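You operate a simulated robot arm through the tools that you are given. There is no shell and no other tool. Be economical: measure what you need, move in short steps, check, and stop when the job is done.

You run a simulated two-armed robot. Do the job below in one go: nothing can be reset, and whatever is moved stays where it is left.

JOB
On the top of the white table, fold the flower cloth in half and then in half again.

It is judged by the outcome, as a careful person would: the job done as asked, and still so three seconds after it is handed in. It fails if anything else is knocked over, pushed out of place, dropped, spilled or broken. Flat cloth is picked up by pressing the open fingertips on it (5 to 10 N) and closing them slowly along it; thin cloth reads only 2 to 8 mm in the jaws.

ROBOT AND FRAMES
Two 7-joint arms with two-finger parallel grippers on one trunk, on a base that drives. Base frame: it is fixed to the floor where the robot stands at the start and does not move with it; the origin is under the middle of the robot, x ahead of it, y to its left, z up; the surface under the hand at the start is at about z = 750. Lengths are in mm, angles in rad, forces in N, time in s.
The left shoulder is at the start at [108, 182, 914], the right one opposite. With the tool pointing down near the work surface each hand reaches from about 340 to 780 mm from the robot's upright axis, wherever it stands, measured 20 degrees to its own side. Places, roughly: flower cloth [500, 200, 800]; top of the white table [700, 600, 800]. Payload 3.91 kg a hand.
The tool frame of a hand sits at the grasp point between the pads (the TCP): z along the fingers, y along the line on which they close. The tips reach 30 mm beyond it. Largest opening 110 mm; finger width 20, thickness 10; the body of the gripper, 48 by 112 mm, starts 55 mm behind the TCP.
Orientation is told as [roll, pitch, yaw] about the base's x, y, z axes, in that order, counted from this pose: with the fingers straight down and closing along the base's y, the tool's x points along the base's -x, its y along +y and its z along -z.

CONTROLS
- The arms move only by the tool nudge_tool. It takes "left_series", "right_series" or both (then of equal length, played together; a hand with none holds still); each is a list of rows, each a list of 7 numbers: the shift along the tool's x, y, z in units of 400 mm (1.0 is 400 mm), then the turn, a rotation vector about the tool's x, y, z in units of 120 degrees (1.0 is 120 degrees), then the opening, from 0 (shut) to 1 (fully open). In form: [[dx, dy, dz, wx, wy, wz, jaw], ...]. A call has 1 to 10 rows; each row is the pose to reach, as a shift and turn from the pose commanded when the call began, along the tool's axes at that moment. A call with a number of a shift or a turn outside -1 to 1 is refused whole. Rows are played at 5 a second. More than 50 mm and 0.15 rad between two rows, or a gripper value outside its range, and nothing of the call is played. A pose out of reach is approached as far as the arm can. The call stops where the force on the tool passes 40 N (or 10 N more than at its start, if that is more) or the arm is blocked; 0.2 s more then pass. The fingers move at their own pace (about 72 mm/s each) and stop on an object; they squeeze with about 24 N. The grip force told is the motor's: it shows also when the fingers shut on nothing. Time passes only in rows, and 0.2 s behind the last, so rows that repeat a pose let the fingers close. It gives the time, the measured TCP pose, the force on the tool (base axes), the opening and the grip force at its end, in the units of the frame above (readings bear some noise), with the torque about the TCP (base axes, N m) and any sound that the robot's microphone picked up.
- Cameras (640 x 400 px; columns grow to the right, rows downward): "scene" is now at [265.5, 36.3, 1085.7]; the picture's right is [0.40, -0.92, 0.00], its down [-0.57, -0.25, -0.78] and it looks along [0.72, 0.31, -0.62] (base axes); focal length 214 px, centre (320, 200). "left" rides on the left gripper at [73, -17, -103] in its tool frame; the picture's right is [0.23, 0.97, 0.00], its down [-0.76, 0.18, -0.62] and it looks along [-0.61, 0.14, 0.78] (tool axes); focal length 222 px, centre (320, 200). "right" rides on the right gripper at [72, 17, -103] in its tool frame; the picture's right is [-0.23, 0.97, 0.00], its down [-0.76, -0.18, -0.62] and it looks along [-0.61, -0.14, 0.78] (tool axes); focal length 222 px, centre (320, 200). There is no depth. A picture from a camera that has moved, and an enlarged one, comes with that camera's place and axes in the base frame and with its lens.
- capture(camera): a new picture of that camera. No time passes.
- lift_body(by): slides the trunk up (or, below 0, down) by that many mm; the arms and the scene camera ride with it, the base frame stays. It gives what a move gives, with no picture.
- drive_base(legs): drives the robot by 1 to 6 legs, each [ahead, left, turn to the left] in mm, mm and rad, along the robot's own axes; the way and the turn of a leg run together, so that a leg with both is an arc; at most 1500 mm and 3.142 rad a leg. The arms and the cameras ride along, it lands a little off, and it stops where it bumps. It gives what a move gives.
- aim_head(pan, tilt): turns the head with the scene camera to pan (to the left, within 1.396 rad either way) and tilt (down, from -0.506 to 1.204), counted from straight ahead of the robot. It gives what a move gives.
- zoom(camera, box): a new picture of the part [left, top, right, bottom] of that camera's present view, enlarged. No time passes.
- hand_in(): hands the job in; it is judged then, once.

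Work in short steps. Places have to be worked out from the pictures, the camera data and where the tool is seen: move nearer, look again, correct. Check each grasp and each placing, and mend what went wrong. You have 120 turns and 108 pictures in all, those below and enlarged ones among them. Open the grippers and draw the arms clear of the work before you hand the job in, unless the task says otherwise; then end with one line.

The tools are called by a JSON object that holds its "op" and its "data". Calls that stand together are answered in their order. nudge_tool: Moves the arms, as the interface text tells. Its arguments: {"type":"object","properties":{"left_series":{"type":"array"},"right_series":{"type":"array"}},"required":[]} The other tools are called the same way: lift_body (by) slides the trunk up or down; drive_base (legs) drives the base; aim_head (pan, tilt) turns the head that bears the scene camera; capture (camera) takes a picture; zoom (camera, box) takes an enlarged picture of a part of a camera's view; hand_in () hands the job in.

At the start:

```text
t: 0.0
left_ee_pos: [447.9, 395.9, 998.6]
left_ee_rot: [0.001, -0.002, 0.001]
left_ft_force: [-0.5, 0.5, -0.2]
left_ft_torque: [-0.02, 0.01, 0.01]
left_opening: 110.1
left_grasp_force: 0.0
right_ee_pos: [490.4, -67.2, 950.1]
right_ee_rot: [0.0, 0.0, 0.0]
right_ft_force: [0.0, 0.5, -0.5]
right_ft_torque: [-0.03, 0.0, -0.01]
right_opening: 110.2
right_grasp_force: 0.1
trunk travel left (down, up): [-175.0, 339.0]
robot x, y, heading: [-0.9, -1.3, 0.0]
head pan, tilt: [0.41, 0.672]
```

scene: 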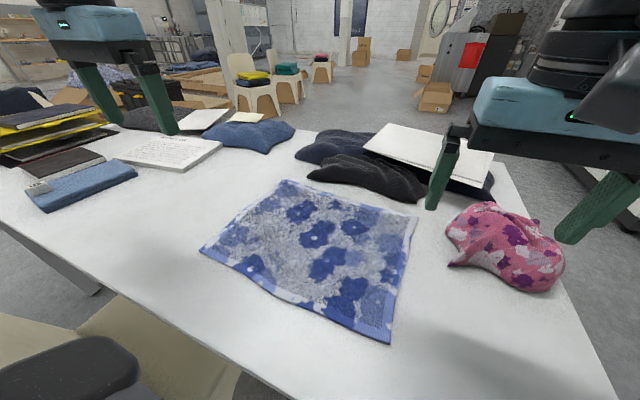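
right: 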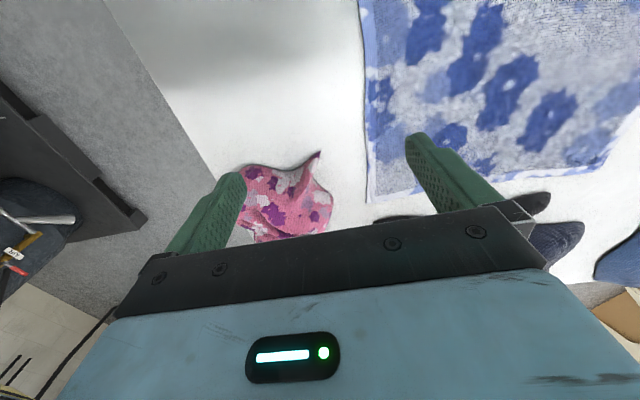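
left: 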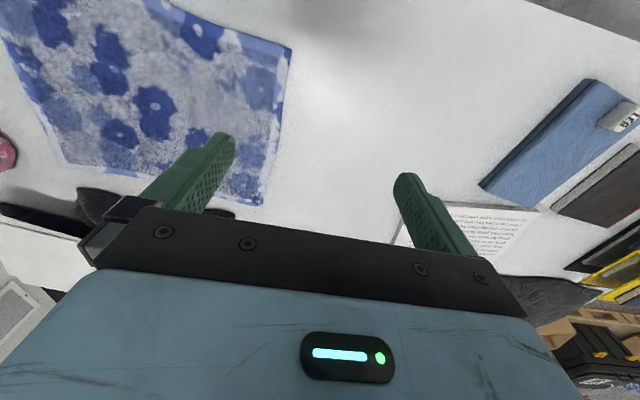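

The cloth looks like about 285 x 360 mm, spanning x≈410–695 and y≈-20–345. I'll zoom in to refine its corners before moving.

{"op": "zoom", "data": {"camera": "scene", "box": [180, 160, 460, 350]}}

{"op": "nudge_tool", "data": {"left_series": [[0.00575, -0.015, 0.025, 0, 0, 0.071, 0.5], [0.0115, -0.03, 0.05, 0, 0, 0.142, 0.5], [0.01725, -0.045, 0.075, 0, 0, 0.213, 0.5], [0.023, -0.06, 0.1, 0, 0, 0.284, 0.5], [0.02875, -0.075, 0.125, 0, 0, 0.355, 0.5], [0.0345, -0.09, 0.15, 0, 0, 0.426, 0.5], [0.04025, -0.105, 0.175, 0, 0, 0.497, 0.5], [0.046, -0.12, 0.2, 0, 0, 0.568, 0.5], [0.05175, -0.135, 0.225, 0, 0, 0.639, 0.5], [0.0575, -0.15, 0.25, 0, 0, 0.71, 0.5]], "right_series": [[0.0175, 0.01925, 0.0125, 0, 0, -0.071, 0.5], [0.035, 0.0385, 0.025, 0, 0, -0.142, 0.5], [0.0525, 0.05775, 0.0375, 0, 0, -0.213, 0.5], [0.07, 0.077, 0.05, 0, 0, -0.284, 0.5], [0.0875, 0.09625, 0.0625, 0, 0, -0.355, 0.5], [0.105, 0.1155, 0.075, 0, 0, -0.426, 0.5], [0.1225, 0.13475, 0.0875, 0, 0, -0.497, 0.5], [0.14, 0.154, 0.1, 0, 0, -0.568, 0.5], [0.1575, 0.17325, 0.1125, 0, 0, -0.639, 0.5], [0.175, 0.1925, 0.125, 0, 0, -0.71, 0.5]]}}

```text
2.11 times, centred on (320, 255) of scene
camera zoom: at [265.5, 36.3, 1085.7], right [0.4, -0.92, 0.0], down [-0.57, -0.25, -0.78], along [0.72, 0.31, -0.62], focal length 452 px, centre (320, 84)
```

zoom: 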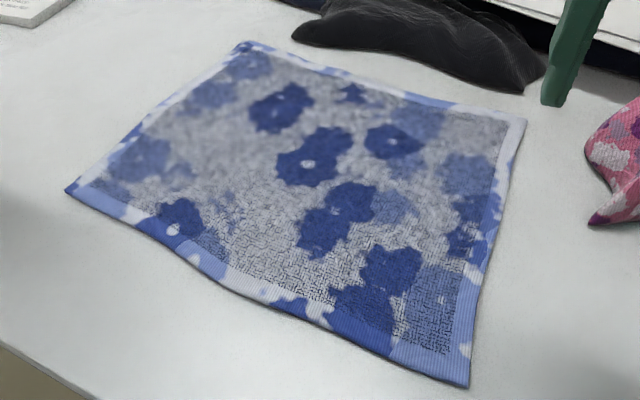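

```text
t: 2.2
left_ee_pos: [425.6, 336.6, 900.2]
left_ee_rot: [0.001, 0.0, -1.489]
left_ft_force: [0.5, -0.2, 0.5]
left_ft_torque: [0.01, -0.03, 0.0]
left_opening: 55.4
left_grasp_force: 0.0
right_ee_pos: [419.7, 7.9, 900.5]
right_ee_rot: [-0.003, 0.0, 1.488]
right_ft_force: [-0.1, 0.6, -0.1]
right_ft_torque: [-0.02, -0.03, -0.01]
right_opening: 54.6
right_grasp_force: 0.0
trunk travel left (down, up): [-175.0, 339.0]
robot x, y, heading: [-4.6, 0.6, -0.0]
head pan, tilt: [0.41, 0.672]
```

Both hands are now turned to close along x, above the near corners. I'll check each corner with its wrist camera.

{"op": "capture", "data": {"camera": "left"}}

{"op": "capture", "data": {"camera": "right"}}

{"op": "capture", "data": {"camera": "scene"}}

```text
103 pictures are left
camera left: at [401.9, 407.9, 1002.4], right [0.95, 0.31, 0.0], down [0.24, -0.74, 0.62], along [0.19, -0.59, -0.78], focal length 222 px, centre (320, 200)
```

left: 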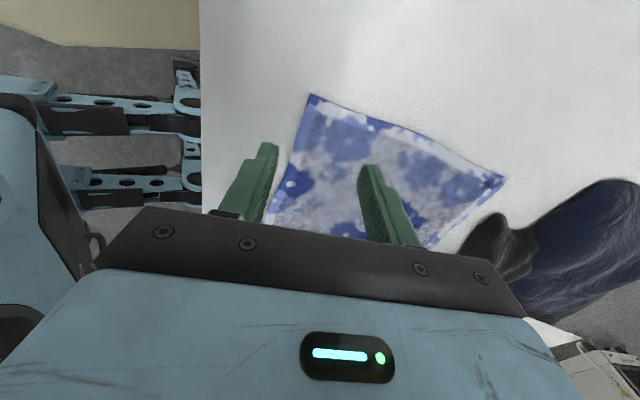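

```text
102 pictures are left
camera right: at [397.2, -62.3, 1002.5], right [-0.95, 0.31, 0.0], down [0.24, 0.74, 0.62], along [0.19, 0.59, -0.78], focal length 222 px, centre (320, 200)
```

right: 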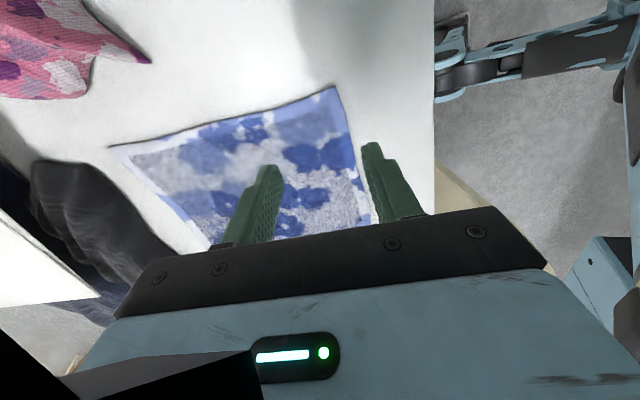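

```text
101 pictures are left
camera scene: at [265.5, 36.4, 1085.7], right [0.4, -0.92, 0.0], down [-0.57, -0.25, -0.78], along [0.72, 0.31, -0.62], focal length 214 px, centre (320, 200)
```

scene: 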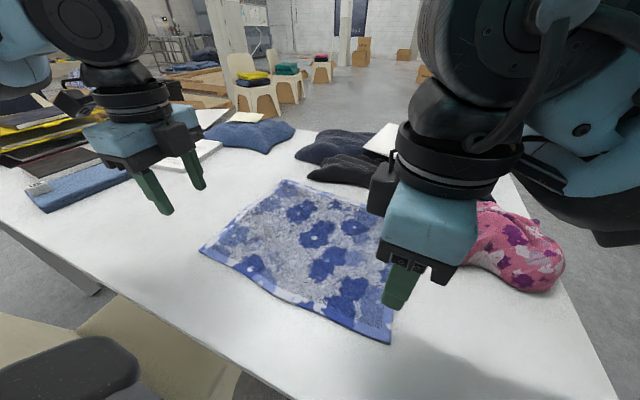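

Estimates agree: near-left corner ≈(413,354), near-right ≈(402,-10), far edge x≈682–694. I'll descend to just above the cloth with 40 mm openings and check.

{"op": "nudge_tool", "data": {"left_series": [[0, 0.01, 0.0625, 0, 0, 0.0125, 0.364], [0, 0.02, 0.125, 0, 0, 0.025, 0.364], [0, 0.03, 0.1875, 0, 0, 0.0375, 0.364], [-0.002, 0.04, 0.25, 0, 0, 0.05, 0.364]], "right_series": [[0, -0.0075, 0.0625, 0, 0, -0.006, 0.364], [0, -0.015, 0.125, 0, 0, -0.012, 0.364], [0, -0.0225, 0.1875, 0, 0, -0.018, 0.364], [0, -0.03, 0.25, 0, 0, -0.025, 0.364]]}}

{"op": "capture", "data": {"camera": "left"}}

{"op": "capture", "data": {"camera": "right"}}

{"op": "capture", "data": {"camera": "scene"}}

```text
t: 3.2
left_ee_pos: [440.1, 337.8, 800.3]
left_ee_rot: [-0.001, 0.001, -1.591]
left_ft_force: [0.4, -0.3, -0.1]
left_ft_torque: [0.0, -0.01, 0.01]
left_opening: 39.9
left_grasp_force: 0.1
right_ee_pos: [432.4, 8.0, 800.5]
right_ee_rot: [0.001, 0.0, 1.539]
right_ft_force: [-0.5, 0.6, -0.1]
right_ft_torque: [0.01, -0.02, -0.01]
right_opening: 39.8
right_grasp_force: 0.1
trunk travel left (down, up): [-175.0, 339.0]
robot x, y, heading: [0.1, -0.7, 0.002]
head pan, tilt: [0.41, 0.672]
```

```text
100 pictures are left
camera left: at [425.0, 411.0, 902.8], right [0.98, 0.21, 0.0], down [0.16, -0.77, 0.62], along [0.13, -0.61, -0.78], focal length 222 px, centre (320, 200)
```

left: 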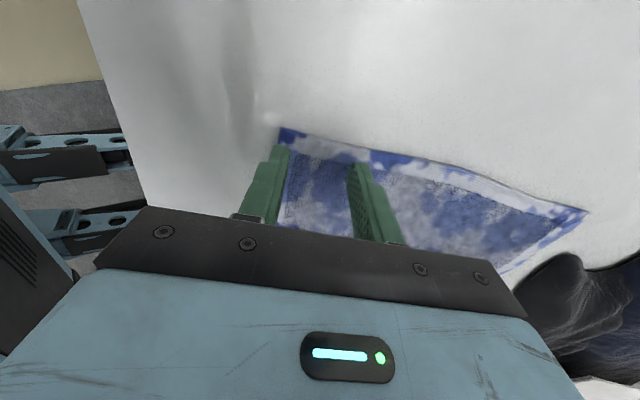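

```text
99 pictures are left
camera right: at [412.8, -64.3, 903.0], right [-0.97, 0.26, 0.0], down [0.2, 0.76, 0.62], along [0.16, 0.6, -0.78], focal length 222 px, centre (320, 200)
```

right: 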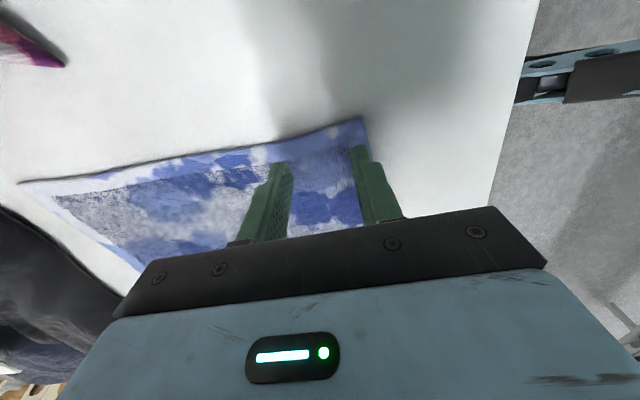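

```text
98 pictures are left
camera scene: at [265.9, 36.2, 1085.6], right [0.4, -0.92, 0.0], down [-0.57, -0.25, -0.78], along [0.72, 0.31, -0.62], focal length 214 px, centre (320, 200)
```

scene: 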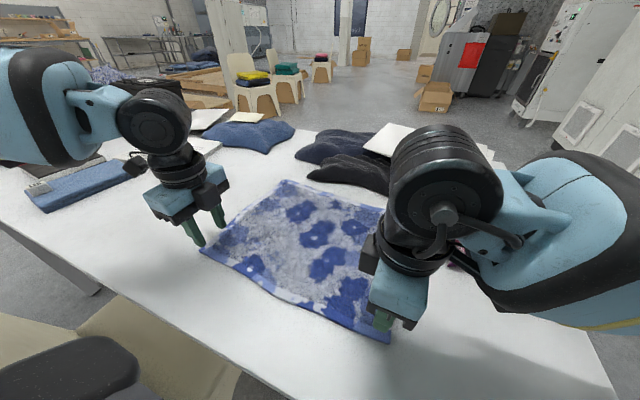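

Both outer fingertips sit just inside the near edge. I'll lower until I feel the cloth, with contact expected at a TCP z of about 780.

{"op": "nudge_tool", "data": {"left_series": [[0, 0.0075, 0.025, 0, 0, 0, 0.364], [0, 0.0075, 0.04, 0, 0, 0, 0.364], [0, 0.0075, 0.045, 0, 0, 0, 0.364]], "right_series": [[0, 0, 0.025, 0, 0, 0, 0.364], [0, 0, 0.04, 0, 0, 0, 0.364], [0, 0, 0.045, 0, 0, 0, 0.364]]}}

```text
t: 4.0
left_ee_pos: [444.0, 338.0, 783.3]
left_ee_rot: [0.004, 0.0, -1.589]
left_ft_force: [0.7, 2.2, 9.7]
left_ft_torque: [0.08, 0.01, -0.01]
left_opening: 40.0
left_grasp_force: 0.1
right_ee_pos: [433.0, 7.0, 784.1]
right_ee_rot: [-0.004, -0.001, 1.539]
right_ft_force: [3.1, 0.4, 9.3]
right_ft_torque: [-0.06, -0.01, 0.01]
right_opening: 39.6
right_grasp_force: 0.0
trunk travel left (down, up): [-175.0, 339.0]
robot x, y, heading: [-0.3, 2.0, -0.003]
head pan, tilt: [0.41, 0.672]
```

Both hands press with about 9.5 N, so I'll close slowly.

{"op": "nudge_tool", "data": {"left_series": [[0, 0, 0, 0, 0, 0, 0.32], [0, 0, 0, 0, 0, 0, 0.28], [0, 0, 0, 0, 0, 0, 0.24], [0, 0, 0, 0, 0, 0, 0.2], [0, 0, 0, 0, 0, 0, 0.16], [0, 0, 0, 0, 0, 0, 0.12], [0, 0, 0, 0, 0, 0, 0.08], [0, 0, 0, 0, 0, 0, 0.04], [0, 0, 0, 0, 0, 0, 0], [0, 0, 0, 0, 0, 0, 0]], "right_series": [[0, 0, 0, 0, 0, 0, 0.32], [0, 0, 0, 0, 0, 0, 0.28], [0, 0, 0, 0, 0, 0, 0.24], [0, 0, 0, 0, 0, 0, 0.2], [0, 0, 0, 0, 0, 0, 0.16], [0, 0, 0, 0, 0, 0, 0.12], [0, 0, 0, 0, 0, 0, 0.08], [0, 0, 0, 0, 0, 0, 0.04], [0, 0, 0, 0, 0, 0, 0], [0, 0, 0, 0, 0, 0, 0]]}}

{"op": "capture", "data": {"camera": "left"}}

{"op": "capture", "data": {"camera": "right"}}

```text
t: 6.2
left_ee_pos: [443.6, 337.0, 783.1]
left_ee_rot: [0.001, 0.0, -1.591]
left_ft_force: [0.4, -0.6, 14.4]
left_ft_torque: [-0.01, 0.04, -0.02]
left_opening: 7.7
left_grasp_force: 24.1
right_ee_pos: [431.7, 7.4, 782.9]
right_ee_rot: [-0.003, 0.0, 1.54]
right_ft_force: [-0.8, 0.6, 15.9]
right_ft_torque: [0.01, -0.04, 0.05]
right_opening: 7.3
right_grasp_force: 23.6
trunk travel left (down, up): [-175.0, 339.0]
robot x, y, heading: [2.2, -0.7, 0.003]
head pan, tilt: [0.41, 0.672]
```

```text
97 pictures are left
camera left: at [426.6, 410.0, 885.6], right [0.98, 0.21, 0.0], down [0.16, -0.77, 0.62], along [0.13, -0.61, -0.78], focal length 222 px, centre (320, 200)
```

left: 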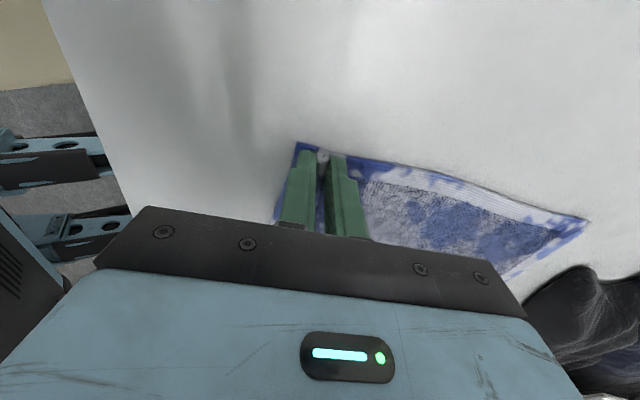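

```text
96 pictures are left
camera right: at [412.1, -64.3, 885.5], right [-0.97, 0.26, 0.0], down [0.2, 0.76, 0.62], along [0.16, 0.6, -0.78], focal length 222 px, centre (320, 200)
```

right: 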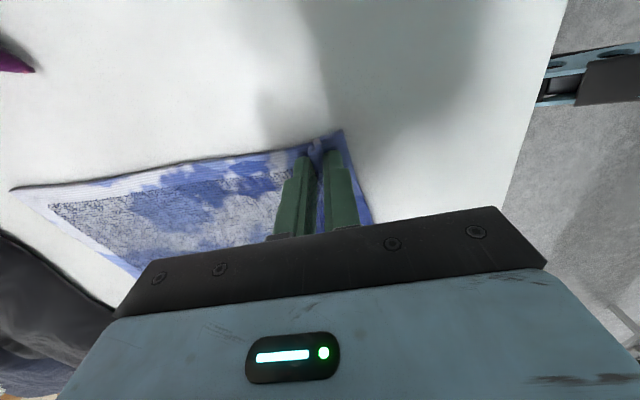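

Both grips hold two layers, but they leave a hem of about 25 mm that would roll back in the fold. I'll spread the cloth back out by opening while still pressed, then set up again closer to the edge.

{"op": "nudge_tool", "data": {"left_series": [[0, 0, 0, 0, 0, 0, 0.1], [0, 0, 0, 0, 0, 0, 0.2], [0, 0, 0, 0, 0, 0, 0.3], [0, 0, 0, 0, 0, 0, 0.38], [0, 0, 0, 0, 0, 0, 0.38], [0, 0, -0.04, 0, 0, 0, 0.38], [0, -0.03, -0.06, 0, 0, 0, 0.3], [0, -0.055, -0.06, 0, 0, 0, 0.22], [0, -0.055, -0.06, 0, 0, 0, 0.22]], "right_series": [[0, 0, 0, 0, 0, 0, 0.1], [0, 0, 0, 0, 0, 0, 0.2], [0, 0, 0, 0, 0, 0, 0.3], [0, 0, 0, 0, 0, 0, 0.38], [0, 0, 0, 0, 0, 0, 0.38], [0, 0, -0.04, 0, 0, 0, 0.38], [0, 0.03, -0.06, 0, 0, 0, 0.3], [0, 0.055, -0.06, 0, 0, 0, 0.22], [0, 0.055, -0.06, 0, 0, 0, 0.22]]}}

{"op": "capture", "data": {"camera": "left"}}

{"op": "capture", "data": {"camera": "right"}}

```text
t: 8.2
left_ee_pos: [421.9, 337.7, 804.3]
left_ee_rot: [0.0, 0.0, -1.59]
left_ft_force: [-0.2, 0.3, -0.3]
left_ft_torque: [0.0, -0.03, 0.0]
left_opening: 24.2
left_grasp_force: 0.1
right_ee_pos: [410.0, 7.3, 806.5]
right_ee_rot: [-0.001, 0.001, 1.54]
right_ft_force: [-0.4, 0.1, -0.4]
right_ft_torque: [-0.01, 0.0, -0.03]
right_opening: 24.2
right_grasp_force: 0.0
trunk travel left (down, up): [-175.0, 339.0]
robot x, y, heading: [-0.2, -3.7, -0.0]
head pan, tilt: [0.41, 0.672]
```

```text
95 pictures are left
camera left: at [406.0, 410.7, 908.3], right [0.98, 0.21, 0.0], down [0.16, -0.77, 0.62], along [0.13, -0.61, -0.78], focal length 222 px, centre (320, 200)
```

left: 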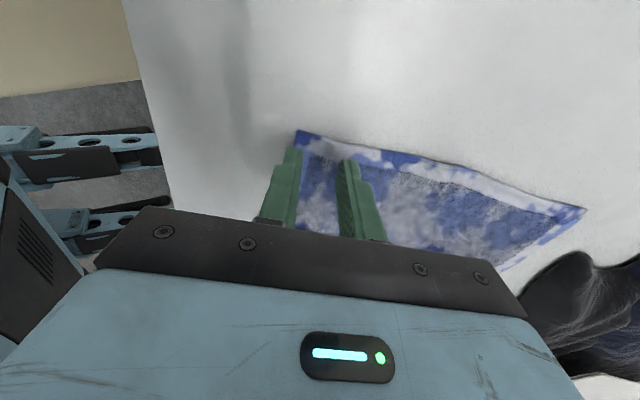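

```text
94 pictures are left
camera right: at [391.0, -63.4, 909.2], right [-0.97, 0.26, 0.0], down [0.2, 0.76, 0.62], along [0.16, 0.6, -0.78], focal length 222 px, centre (320, 200)
```

right: 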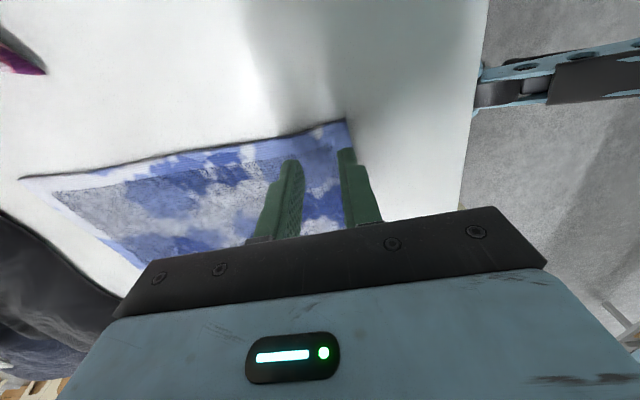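

Spreading pushed the edge outward by about 10 mm, to roughly x≈403 on the left and 388 on the right. I'll shift to match, press and close slowly with the outer pads right at the edge.

{"op": "nudge_tool", "data": {"left_series": [[0, -0.021, 0.02, 0, 0, 0, 0.22], [0, -0.021, 0.045, 0, 0, 0, 0.22], [0, -0.021, 0.06, 0, 0, 0, 0.22], [0, -0.021, 0.06, 0, 0, 0, 0.18], [0, -0.021, 0.06, 0, 0, 0, 0.14], [0, -0.021, 0.06, 0, 0, 0, 0.1], [0, -0.021, 0.06, 0, 0, 0, 0.06], [0, -0.021, 0.06, 0, 0, 0, 0.03], [0, -0.021, 0.06, 0, 0, 0, 0], [0, -0.021, 0.06, 0, 0, 0, 0]], "right_series": [[0, 0.025, 0.02, 0, 0, 0, 0.22], [0, 0.025, 0.045, 0, 0, 0, 0.22], [0, 0.025, 0.06, 0, 0, 0, 0.22], [0, 0.025, 0.06, 0, 0, 0, 0.18], [0, 0.025, 0.06, 0, 0, 0, 0.14], [0, 0.025, 0.06, 0, 0, 0, 0.1], [0, 0.025, 0.06, 0, 0, 0, 0.06], [0, 0.025, 0.06, 0, 0, 0, 0.03], [0, 0.025, 0.06, 0, 0, 0, 0], [0, 0.025, 0.06, 0, 0, 0, 0]]}}

{"op": "capture", "data": {"camera": "left"}}

{"op": "capture", "data": {"camera": "right"}}

```text
t: 10.4
left_ee_pos: [413.4, 336.8, 782.5]
left_ee_rot: [0.002, 0.002, -1.59]
left_ft_force: [4.4, 0.0, 21.5]
left_ft_torque: [0.0, -0.25, 0.01]
left_opening: 4.2
left_grasp_force: 23.9
right_ee_pos: [399.5, 8.6, 784.0]
right_ee_rot: [-0.004, -0.003, 1.537]
right_ft_force: [-0.1, 1.5, 16.9]
right_ft_torque: [0.07, 0.0, 0.01]
right_opening: 5.9
right_grasp_force: 24.2
trunk travel left (down, up): [-175.0, 339.0]
robot x, y, heading: [1.5, 1.0, -0.007]
head pan, tilt: [0.41, 0.672]
```

```text
93 pictures are left
camera left: at [396.8, 409.8, 885.1], right [0.98, 0.21, 0.0], down [0.16, -0.77, 0.62], along [0.13, -0.61, -0.78], focal length 222 px, centre (320, 200)
```

left: 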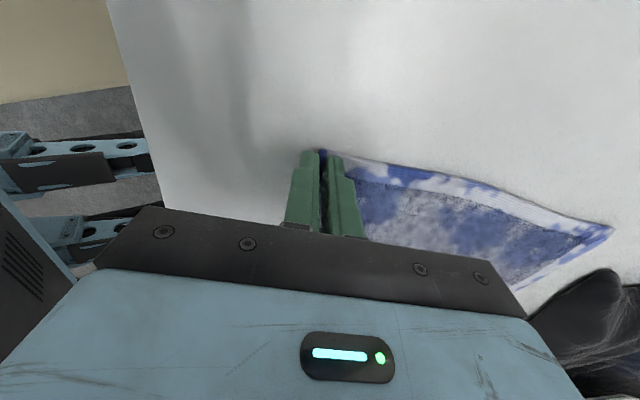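

```text
92 pictures are left
camera right: at [379.9, -63.6, 885.7], right [-0.97, 0.26, 0.0], down [0.2, 0.75, 0.62], along [0.16, 0.6, -0.78], focal length 222 px, centre (320, 200)
```

right: 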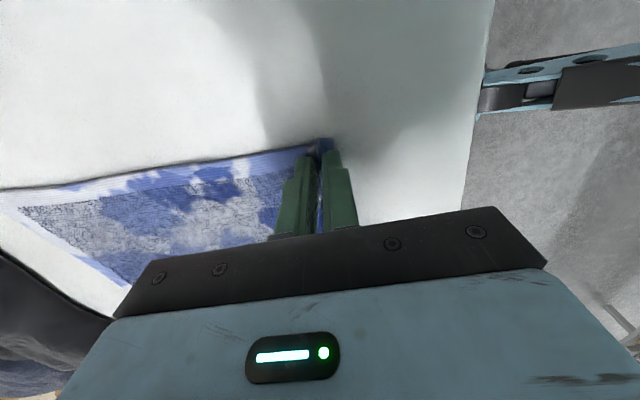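

The edges now sit right in the jaws with almost no hem. I'll lift 60 mm with a slight move forward and check the hold.

{"op": "nudge_tool", "data": {"left_series": [[0, 0, -0.05, 0, 0, 0, 0], [0, 0.02, -0.1, 0, 0, 0, 0], [0, 0.05, -0.15, 0, 0, 0, 0]], "right_series": [[0, 0, -0.05, 0, 0, 0, 0], [0, -0.02, -0.1, 0, 0, 0, 0], [0, -0.05, -0.15, 0, 0, 0, 0]]}}

{"op": "capture", "data": {"camera": "scene"}}

{"op": "capture", "data": {"camera": "left"}}

```text
t: 11.2
left_ee_pos: [433.9, 336.8, 840.1]
left_ee_rot: [0.001, 0.003, -1.592]
left_ft_force: [0.0, -1.0, -1.0]
left_ft_torque: [0.02, -0.03, -0.01]
left_opening: 3.8
left_grasp_force: 24.0
right_ee_pos: [417.4, 9.4, 841.3]
right_ee_rot: [0.001, 0.001, 1.539]
right_ft_force: [-0.6, 0.1, -0.4]
right_ft_torque: [0.0, -0.01, -0.01]
right_opening: 3.3
right_grasp_force: 23.7
trunk travel left (down, up): [-175.0, 339.0]
robot x, y, heading: [0.5, -1.9, 0.0]
head pan, tilt: [0.41, 0.672]
```

```text
91 pictures are left
camera scene: at [265.4, 36.1, 1085.7], right [0.4, -0.92, 0.0], down [-0.57, -0.25, -0.78], along [0.72, 0.31, -0.62], focal length 214 px, centre (320, 200)
```

scene: 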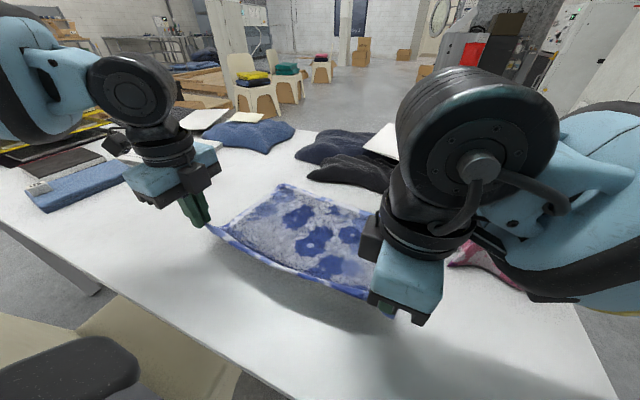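

```text
90 pictures are left
camera left: at [417.5, 408.8, 942.6], right [0.98, 0.21, 0.0], down [0.16, -0.77, 0.62], along [0.13, -0.61, -0.78], focal length 222 px, centre (320, 200)
```

left: 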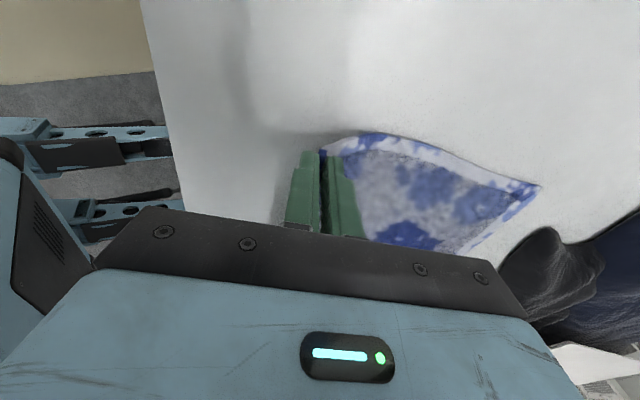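

Both corners are held, and the far-left corner is now at about (672,322). I'll carry the edge up and over to the midpoint, then look at the far edge.

{"op": "nudge_tool", "data": {"left_series": [[-0.002, 0.044, -0.04, 0, 0, 0, 0], [-0.004, 0.088, -0.08, 0, 0, 0, 0], [-0.006, 0.132, -0.115, 0, 0, 0, 0], [-0.008, 0.176, -0.145, 0, 0, 0, 0], [-0.01, 0.22, -0.165, 0, 0, 0, 0], [-0.012, 0.265, -0.175, 0, 0, 0, 0]], "right_series": [[0.002, -0.046, -0.04, 0, 0, 0, 0], [0.004, -0.092, -0.08, 0, 0, 0, 0], [0.006, -0.138, -0.115, 0, 0, 0, 0], [0.008, -0.184, -0.145, 0, 0, 0, 0], [0.01, -0.231, -0.165, 0, 0, 0, 0], [0.012, -0.278, -0.175, 0, 0, 0, 0]]}}

{"op": "capture", "data": {"camera": "scene"}}

{"op": "capture", "data": {"camera": "left"}}

{"op": "capture", "data": {"camera": "right"}}

```text
t: 12.6
left_ee_pos: [540.4, 329.1, 913.5]
left_ee_rot: [0.001, 0.0, -1.592]
left_ft_force: [-1.7, -4.1, -0.8]
left_ft_torque: [-0.15, 0.03, -0.03]
left_opening: 4.0
left_grasp_force: 24.0
right_ee_pos: [442.9, 5.2, 896.9]
right_ee_rot: [-0.002, -0.001, 1.536]
right_ft_force: [0.8, 4.5, 0.1]
right_ft_torque: [0.17, -0.06, -0.01]
right_opening: 3.2
right_grasp_force: 24.0
right hand out of reach, approached as far as the arm can: row 2, 3, 4, 5, 6
trunk travel left (down, up): [-175.0, 339.0]
robot x, y, heading: [0.9, 3.6, -0.005]
head pan, tilt: [0.41, 0.672]
```

```text
89 pictures are left
camera scene: at [265.9, 36.1, 1085.6], right [0.4, -0.92, 0.0], down [-0.57, -0.25, -0.78], along [0.72, 0.31, -0.62], focal length 214 px, centre (320, 200)
```

scene: 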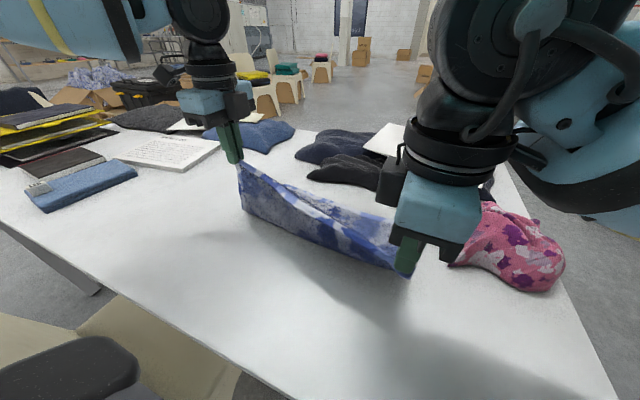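

```text
88 pictures are left
camera left: at [525.2, 402.1, 1015.5], right [0.98, 0.21, 0.0], down [0.16, -0.77, 0.62], along [0.13, -0.61, -0.78], focal length 222 px, centre (320, 200)
```

left: 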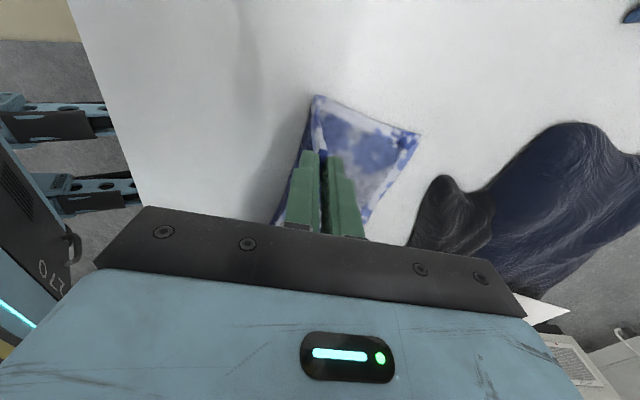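

```text
87 pictures are left
camera right: at [423.0, -67.1, 999.3], right [-0.97, 0.26, 0.0], down [0.2, 0.75, 0.62], along [0.16, 0.6, -0.78], focal length 222 px, centre (320, 200)
```

right: 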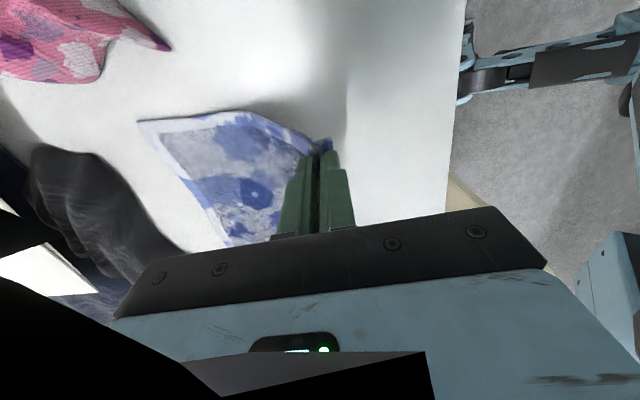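

The left hand is fine, but the right hand ran out of reach in that wrist yaw, while the cloth is still held. I'll turn the right hand back towards its natural yaw and see if reach returns.

{"op": "nudge_tool", "data": {"right_series": [[0, 0, 0, 0, 0, 0.06, 0], [0, 0, 0, 0, 0, 0.12, 0], [0, 0, 0, 0, 0, 0.18, 0], [0, 0, 0, 0, 0, 0.24, 0], [0, 0, 0, 0, 0, 0.3, 0], [0, 0, 0, 0, 0, 0.36, 0]]}}

```text
t: 14.0
left_ee_pos: [542.2, 329.1, 912.2]
left_ee_rot: [0.0, 0.0, -1.591]
left_ft_force: [-1.6, -5.3, -0.4]
left_ft_torque: [-0.12, 0.02, 0.01]
left_opening: 3.7
left_grasp_force: 24.3
right_ee_pos: [441.8, 6.5, 894.9]
right_ee_rot: [-0.001, 0.0, 0.782]
right_ft_force: [1.3, 5.7, 0.5]
right_ft_torque: [0.16, -0.07, 0.05]
right_opening: 2.9
right_grasp_force: 23.8
trunk travel left (down, up): [-175.0, 339.0]
robot x, y, heading: [0.0, -1.6, -0.0]
head pan, tilt: [0.41, 0.672]
```

Yaw is now 0.78 at the same place. I'll move the right hand forward to join the left at the midpoint.

{"op": "nudge_tool", "data": {"right_series": [[-0.037, -0.04, -0.01, 0, 0, 0, 0], [-0.074, -0.08, -0.02, 0, 0, 0, 0], [-0.111, -0.12, -0.03, 0, 0, 0, 0], [-0.149, -0.162, -0.043, 0, 0, 0, 0]]}}

{"op": "capture", "data": {"camera": "scene"}}

{"op": "capture", "data": {"camera": "right"}}

```text
t: 15.0
left_ee_pos: [540.8, 329.9, 913.9]
left_ee_rot: [0.001, 0.002, -1.591]
left_ft_force: [-0.2, -1.5, -0.5]
left_ft_torque: [-0.05, -0.03, -0.01]
left_opening: 4.0
left_grasp_force: 23.9
right_ee_pos: [530.2, 1.2, 915.2]
right_ee_rot: [-0.001, 0.001, 0.785]
right_ft_force: [-1.2, 1.3, -0.7]
right_ft_torque: [0.04, -0.01, 0.03]
right_opening: 3.0
right_grasp_force: 23.6
trunk travel left (down, up): [-175.0, 339.0]
robot x, y, heading: [-3.7, 2.6, -0.003]
head pan, tilt: [0.41, 0.672]
```

```text
86 pictures are left
camera scene: at [265.6, 36.4, 1085.7], right [0.4, -0.92, 0.0], down [-0.57, -0.25, -0.78], along [0.72, 0.31, -0.62], focal length 214 px, centre (320, 200)
```

scene: 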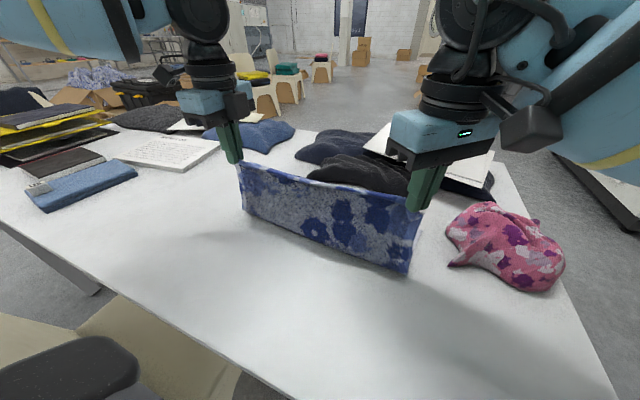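

```text
85 pictures are left
camera right: at [467.6, -37.0, 1016.8], right [-0.53, 0.85, 0.0], down [0.66, 0.41, 0.62], along [0.53, 0.33, -0.78], focal length 222 px, centre (320, 200)
```

right: 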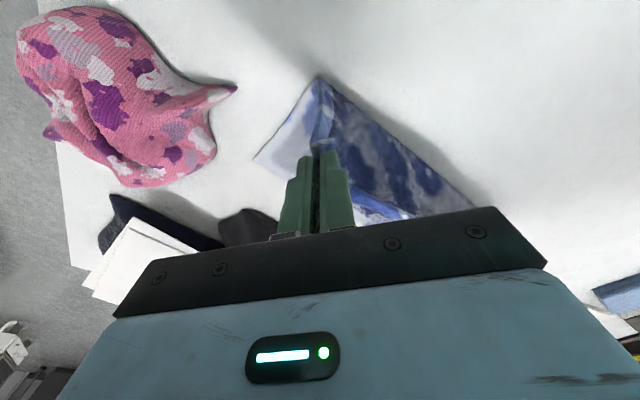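

The edge hangs evenly above the crease. The far edge runs from about (668,325) to (634,-36), so I'll arc both hands over and down to lay the held edge there.

{"op": "nudge_tool", "data": {"left_series": [[-0.0105, 0.0975, 0.0225, 0, 0, 0, 0], [-0.0215, 0.1725, 0.06, 0, 0, 0, 0], [-0.028, 0.235, 0.11, 0, 0, 0, 0], [-0.034, 0.285, 0.185, 0, 0, 0, 0], [-0.0385, 0.32, 0.26, 0, 0, 0, 0], [-0.0385, 0.32, 0.2975, 0, 0, 0, 0]], "right_series": [[-0.0477, -0.069, 0.025, 0, 0, 0, 0], [-0.0848, -0.1237, 0.0625, 0, 0, 0, 0], [-0.115, -0.168, 0.1125, 0, 0, 0, 0], [-0.1397, -0.2033, 0.1875, 0, 0, 0, 0], [-0.1555, -0.2298, 0.2625, 0, 0, 0, 0], [-0.1555, -0.2298, 0.3, 0, 0, 0, 0]]}}

{"op": "capture", "data": {"camera": "scene"}}

{"op": "capture", "data": {"camera": "left"}}

{"op": "capture", "data": {"camera": "right"}}

```text
t: 16.4
left_ee_pos: [668.2, 313.1, 792.9]
left_ee_rot: [0.003, -0.001, -1.591]
left_ft_force: [0.3, -2.0, 1.0]
left_ft_torque: [-0.04, -0.01, 0.0]
left_opening: 3.8
left_grasp_force: 23.9
right_ee_pos: [640.1, -17.6, 793.6]
right_ee_rot: [-0.002, -0.001, 0.787]
right_ft_force: [0.4, 0.9, 0.8]
right_ft_torque: [0.03, 0.01, 0.03]
right_opening: 2.6
right_grasp_force: 23.9
trunk travel left (down, up): [-175.0, 339.0]
robot x, y, heading: [0.8, 1.4, 0.002]
head pan, tilt: [0.41, 0.672]
```

```text
84 pictures are left
camera scene: at [265.2, 36.2, 1085.8], right [0.4, -0.92, 0.0], down [-0.57, -0.25, -0.78], along [0.72, 0.31, -0.62], focal length 214 px, centre (320, 200)
```

scene: 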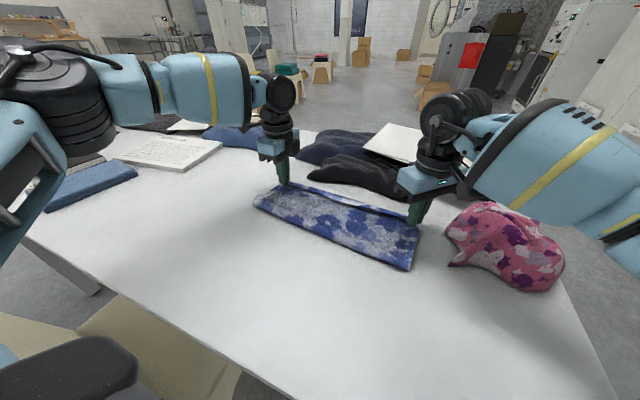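

```text
83 pictures are left
camera left: at [651.5, 385.0, 895.8], right [0.98, 0.21, 0.0], down [0.16, -0.77, 0.62], along [0.13, -0.61, -0.78], focal length 222 px, centre (320, 200)
```

left: 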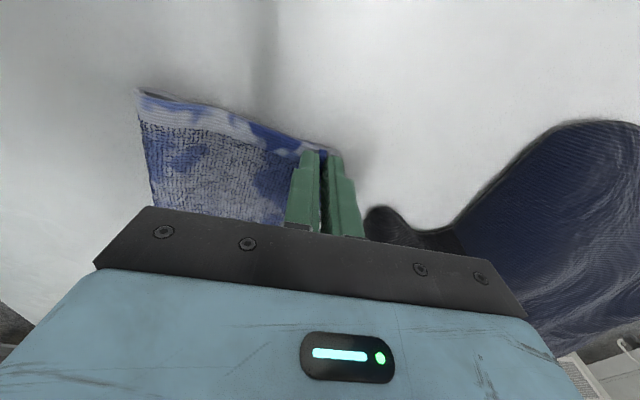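

```text
82 pictures are left
camera right: at [575.7, -56.4, 897.2], right [-0.53, 0.85, 0.0], down [0.66, 0.41, 0.62], along [0.53, 0.33, -0.78], focal length 222 px, centre (320, 200)
```

right: 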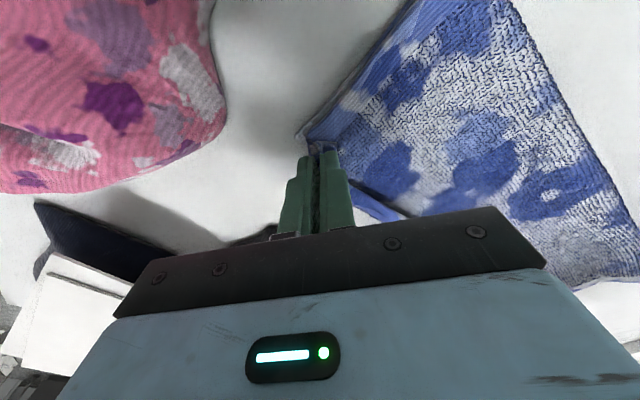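

The alignment looks good. I'll lower to the table, open a little and lift both hands straight up.

{"op": "nudge_tool", "data": {"left_series": [[0, 0, 0.02, 0, 0, 0, 0], [0, 0, 0.02, 0, 0, 0, 0.05], [0, 0, 0.02, 0, 0, 0, 0.12], [0, 0, 0.02, 0, 0, 0, 0.15], [0, 0, -0.02, 0, 0, 0, 0.15], [0, 0, -0.08, 0, 0, 0, 0.15], [0, 0, -0.18, 0, 0, 0, 0.15]], "right_series": [[0, 0, 0.02, 0, 0, 0, 0], [0, 0, 0.02, 0, 0, 0, 0.05], [0, 0, 0.02, 0, 0, 0, 0.12], [0, 0, 0.02, 0, 0, 0, 0.15], [0, 0, -0.02, 0, 0, 0, 0.15], [0, 0, -0.08, 0, 0, 0, 0.15], [0, 0, -0.18, 0, 0, 0, 0.15]]}}

{"op": "zoom", "data": {"camera": "scene", "box": [220, 140, 480, 300]}}

{"op": "capture", "data": {"camera": "left"}}

{"op": "capture", "data": {"camera": "right"}}

```text
t: 18.0
left_ee_pos: [667.4, 311.7, 865.6]
left_ee_rot: [0.001, 0.0, -1.591]
left_ft_force: [-0.9, 0.0, 1.0]
left_ft_torque: [0.02, 0.03, 0.0]
left_opening: 16.6
left_grasp_force: 0.0
right_ee_pos: [639.4, -19.6, 865.3]
right_ee_rot: [-0.002, 0.001, 0.786]
right_ft_force: [-0.9, 0.0, 0.1]
right_ft_torque: [-0.03, -0.05, 0.0]
right_opening: 16.6
right_grasp_force: 0.0
trunk travel left (down, up): [-175.0, 339.0]
robot x, y, heading: [2.4, 1.8, 0.001]
head pan, tilt: [0.41, 0.672]
```

```text
2.46 times, centred on (350, 220) of scene
camera zoom: at [264.8, 36.3, 1085.9], right [0.4, -0.92, 0.0], down [-0.57, -0.25, -0.78], along [0.72, 0.31, -0.62], focal length 528 px, centre (246, 151)
```

zoom: 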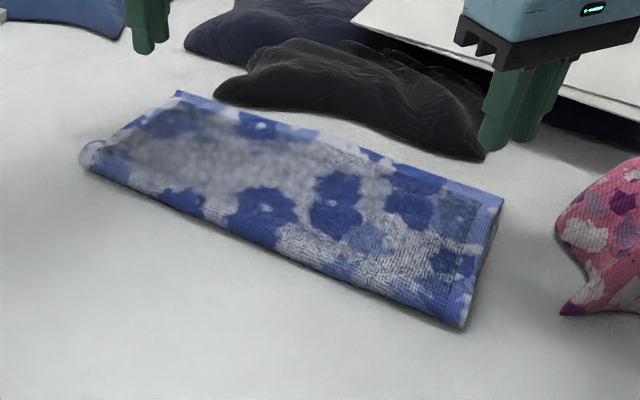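

```text
80 pictures are left
camera left: at [652.0, 385.2, 967.5], right [0.98, 0.21, 0.0], down [0.16, -0.77, 0.62], along [0.13, -0.61, -0.78], focal length 222 px, centre (320, 200)
```

left: 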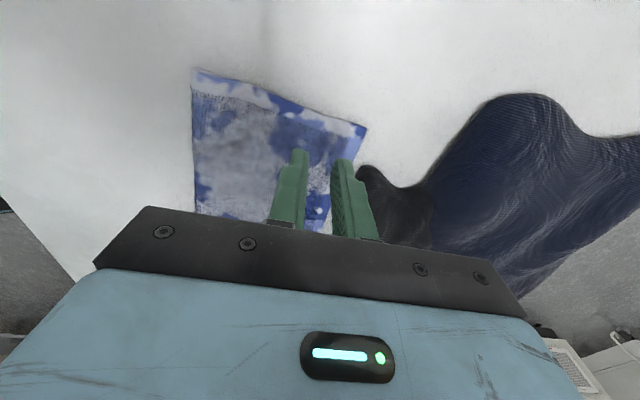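

```text
79 pictures are left
camera right: at [575.7, -58.2, 968.2], right [-0.53, 0.85, 0.0], down [0.66, 0.41, 0.62], along [0.53, 0.33, -0.78], focal length 222 px, centre (320, 200)
```

right: 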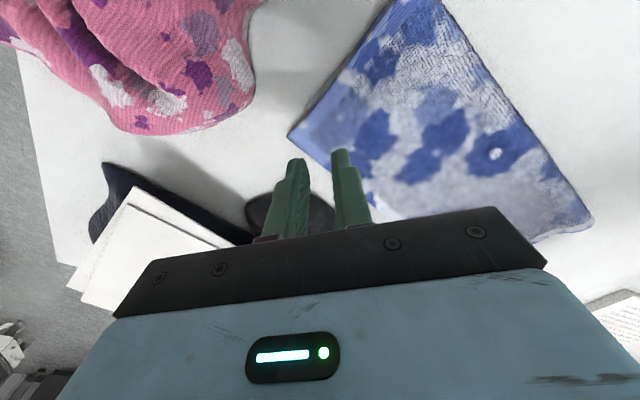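

The first fold looks neat, but the top layer may overhang the bottom one at the far edge. I'll zoom in there.

{"op": "zoom", "data": {"camera": "right", "box": [260, 80, 420, 180]}}

{"op": "zoom", "data": {"camera": "left", "box": [180, 50, 400, 190]}}

{"op": "zoom", "data": {"camera": "scene", "box": [370, 190, 450, 280]}}

```text
4.00 times, centred on (340, 130) of right
camera zoom: at [575.7, -58.2, 968.2], right [-0.53, 0.85, 0.0], down [0.66, 0.41, 0.62], along [0.53, 0.33, -0.78], focal length 888 px, centre (240, 480)
```

zoom: 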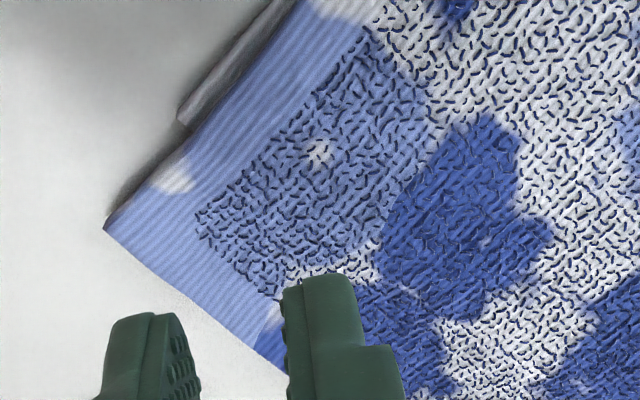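

```text
2.86 times, centred on (290, 120) of left
camera zoom: at [652.0, 385.2, 967.5], right [0.98, 0.21, 0.0], down [0.16, -0.77, 0.62], along [0.13, -0.61, -0.78], focal length 635 px, centre (406, 429)
```

zoom: 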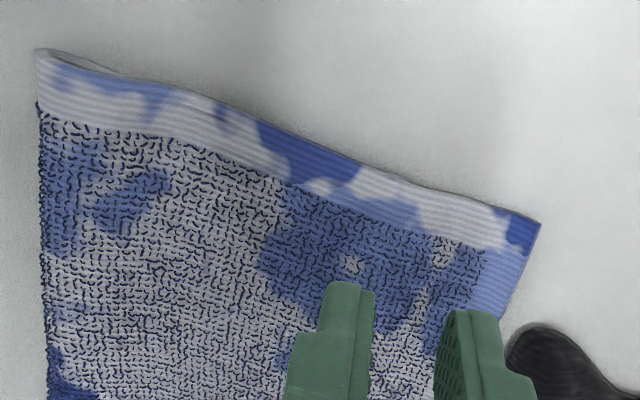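

```text
4.44 times, centred on (410, 235) of scene
camera zoom: at [264.8, 36.3, 1085.9], right [0.4, -0.92, 0.0], down [-0.57, -0.25, -0.78], along [0.72, 0.31, -0.62], focal length 953 px, centre (-80, 44)
```

zoom: 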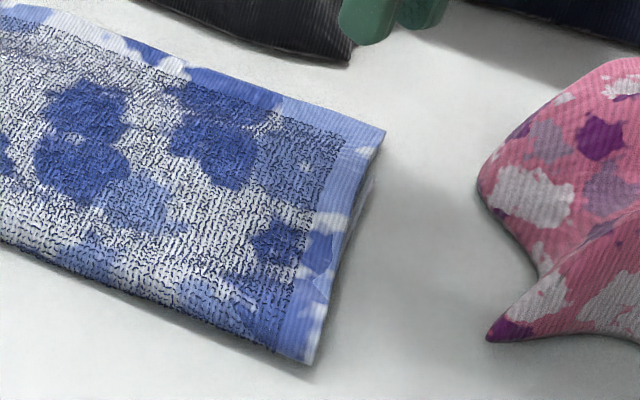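

The top layer overhangs the bottom far edge by about 34 mm on the right, with the bottom corner near (638,-36), and by a similar amount on the left. I'll re-grip the overhanging corners diagonally, unroll a bit and re-lay, starting by positioning both hands.

{"op": "nudge_tool", "data": {"left_series": [[-0.002, 0.016, 0.02, 0, 0, -0.064, 0.22], [-0.004, 0.032, 0.04, 0, 0, -0.128, 0.22], [-0.006, 0.048, 0.07, 0, 0, -0.192, 0.22], [-0.008, 0.064, 0.1, 0, 0, -0.256, 0.22], [-0.009, 0.08, 0.13, 0, 0, -0.32, 0.22], [-0.01, 0.092, 0.15, 0, 0, -0.384, 0.22]], "right_series": [[-0.005, -0.01, 0.02, 0, 0, 0, 0.22], [-0.01, -0.02, 0.04, 0, 0, 0, 0.22], [-0.015, -0.03, 0.07, 0, 0, 0, 0.22], [-0.02, -0.04, 0.1, 0, 0, 0, 0.22], [-0.025, -0.05, 0.13, 0, 0, 0, 0.22], [-0.027, -0.0566, 0.148, 0, 0, 0, 0.22]]}}

{"op": "capture", "data": {"camera": "left"}}

{"op": "capture", "data": {"camera": "right"}}

```text
t: 19.4
left_ee_pos: [695.4, 335.8, 800.4]
left_ee_rot: [-0.002, 0.0, -0.784]
left_ft_force: [0.5, -0.1, 0.3]
left_ft_torque: [0.02, 0.02, 0.0]
left_opening: 24.4
left_grasp_force: 0.1
left hand out of reach, approached as far as the arm can: row 3, 4, 5, 6
right_ee_pos: [643.3, -21.5, 856.6]
right_ee_rot: [0.001, -0.003, 0.779]
right_ft_force: [-0.1, -0.1, 1.2]
right_ft_torque: [-0.02, 0.06, -0.03]
right_opening: 24.2
right_grasp_force: 0.2
right hand out of reach, approached as far as the arm can: row 2, 3, 4, 5, 6
trunk travel left (down, up): [-175.0, 339.0]
robot x, y, heading: [-1.4, -2.2, -0.003]
head pan, tilt: [0.41, 0.672]
```

```text
75 pictures are left
camera left: at [633.0, 374.6, 903.7], right [0.53, 0.85, 0.0], down [0.66, -0.41, 0.62], along [0.53, -0.33, -0.78], focal length 222 px, centre (320, 200)
```

left: 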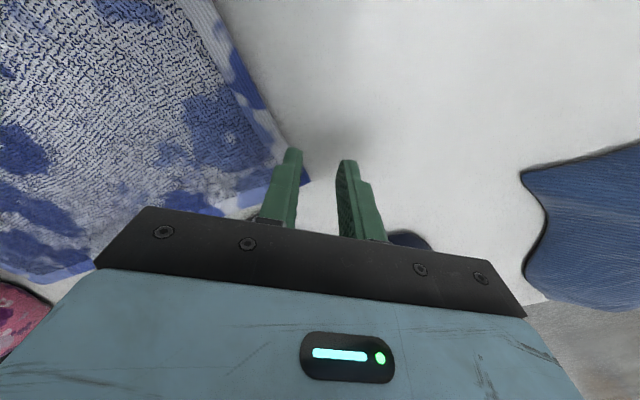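

```text
74 pictures are left
camera right: at [579.7, -59.6, 958.5], right [-0.52, 0.85, 0.0], down [0.67, 0.41, 0.62], along [0.53, 0.33, -0.78], focal length 222 px, centre (320, 200)
```

right: 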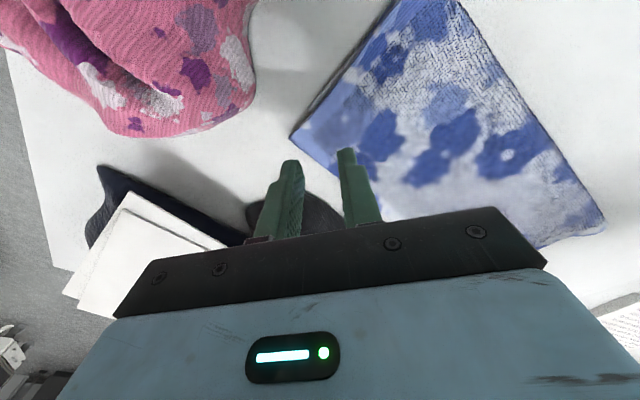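

The limits come from wrist yaw. I'll turn both hands to yaw 0 and pinch the side edges next to the far corners instead, which also gives a well-defined x position. First I rotate, then shift.

{"op": "nudge_tool", "data": {"left_series": [[0, 0, -0.02, 0, 0, -0.063, 0.22], [0, 0, -0.05, 0, 0, -0.126, 0.22], [0, 0, -0.05, 0, 0, -0.189, 0.22], [-0.015, -0.009, -0.05, 0, 0, -0.252, 0.22], [-0.03, -0.018, -0.05, 0, 0, -0.315, 0.22], [-0.045, -0.028, -0.05, 0, 0, -0.374, 0.22], [-0.062, -0.037, -0.04, 0, 0, -0.374, 0.22], [-0.062, -0.037, -0.015, 0, 0, -0.374, 0.22]], "right_series": [[0, 0, 0, 0, 0, 0.063, 0.22], [0, 0, 0, 0, 0, 0.126, 0.22], [0, 0, 0, 0, 0, 0.189, 0.22], [0, 0, 0, 0, 0, 0.252, 0.22], [0, 0, 0.02, 0, 0, 0.315, 0.22], [-0.006, -0.015, 0.05, 0, 0, 0.372, 0.22], [-0.012, -0.03, 0.09, 0, 0, 0.372, 0.22], [-0.0185, -0.045, 0.126, 0, 0, 0.372, 0.22]]}}

{"op": "capture", "data": {"camera": "left"}}

{"op": "capture", "data": {"camera": "right"}}

```text
t: 21.2
left_ee_pos: [695.8, 334.7, 814.9]
left_ee_rot: [0.0, 0.0, -0.002]
left_ft_force: [0.0, -0.7, -0.3]
left_ft_torque: [0.02, 0.02, 0.01]
left_opening: 24.2
left_grasp_force: 0.1
left hand out of reach, approached as far as the arm can: row 1, 2, 3, 4, 5, 6, 7, 8
right_ee_pos: [657.5, -28.9, 801.3]
right_ee_rot: [0.0, -0.001, 0.006]
right_ft_force: [0.1, 0.5, -0.8]
right_ft_torque: [0.03, 0.01, 0.01]
right_opening: 24.3
right_grasp_force: 0.1
trunk travel left (down, up): [-175.0, 339.0]
robot x, y, heading: [3.1, -1.3, 0.001]
head pan, tilt: [0.41, 0.672]
```

```text
73 pictures are left
camera left: at [622.2, 317.7, 917.5], right [-0.23, 0.97, 0.0], down [0.76, 0.18, 0.62], along [0.61, 0.14, -0.78], focal length 222 px, centre (320, 200)
```

left: 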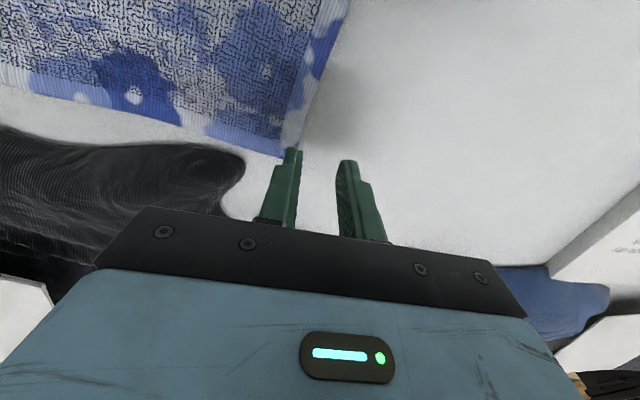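

```text
72 pictures are left
camera right: at [584.9, -12.3, 904.0], right [0.22, 0.97, 0.0], down [0.76, -0.17, 0.62], along [0.61, -0.14, -0.78], focal length 222 px, centre (320, 200)
```

right: 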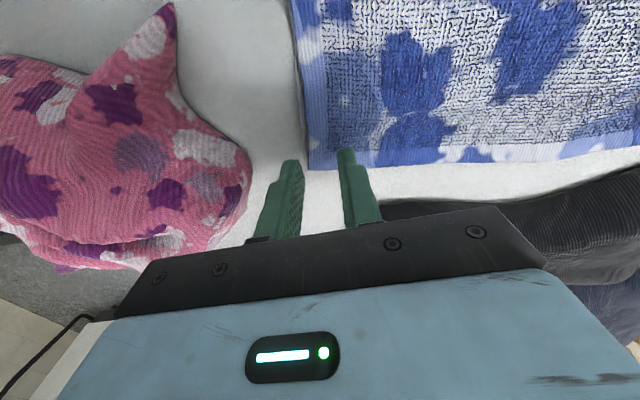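

The right hand is well placed beside its corner at (671,-42). The left corner is at about (714,308), so I'll shift the left hand over to it.

{"op": "nudge_tool", "data": {"left_series": [[0, -0.04, 0, 0, 0, 0, 0.22], [-0.01, -0.0925, 0, 0, 0, 0, 0.22], [-0.01, -0.0925, 0.0225, 0, 0, 0, 0.22]]}}

{"op": "capture", "data": {"camera": "left"}}

```text
t: 22.0
left_ee_pos: [688.2, 309.5, 808.5]
left_ee_rot: [0.002, -0.001, -0.002]
left_ft_force: [-0.3, -1.1, -0.1]
left_ft_torque: [-0.01, 0.02, 0.01]
left_opening: 24.2
left_grasp_force: 0.0
left hand out of reach, approached as far as the arm can: row 1, 2, 3
right_ee_pos: [656.6, -29.3, 801.6]
right_ee_rot: [0.0, -0.001, 0.006]
right_ft_force: [-0.5, 0.7, 0.3]
right_ft_torque: [-0.03, 0.0, -0.01]
right_opening: 24.1
right_grasp_force: 0.1
trunk travel left (down, up): [-175.0, 339.0]
robot x, y, heading: [1.8, -1.7, -0.001]
head pan, tilt: [0.41, 0.672]
```

```text
71 pictures are left
camera left: at [615.7, 292.9, 910.6], right [-0.22, 0.97, 0.0], down [0.76, 0.17, 0.62], along [0.61, 0.14, -0.78], focal length 222 px, centre (320, 200)
```

left: 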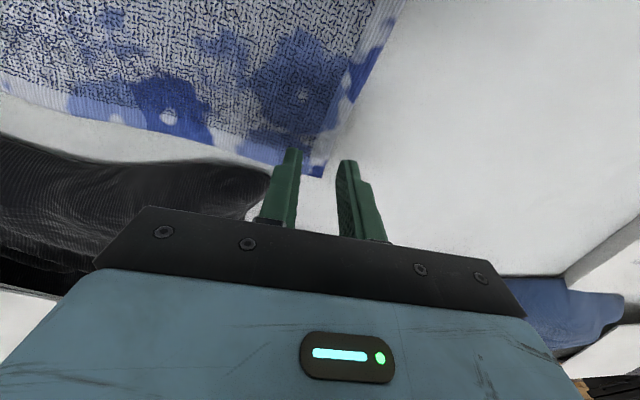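

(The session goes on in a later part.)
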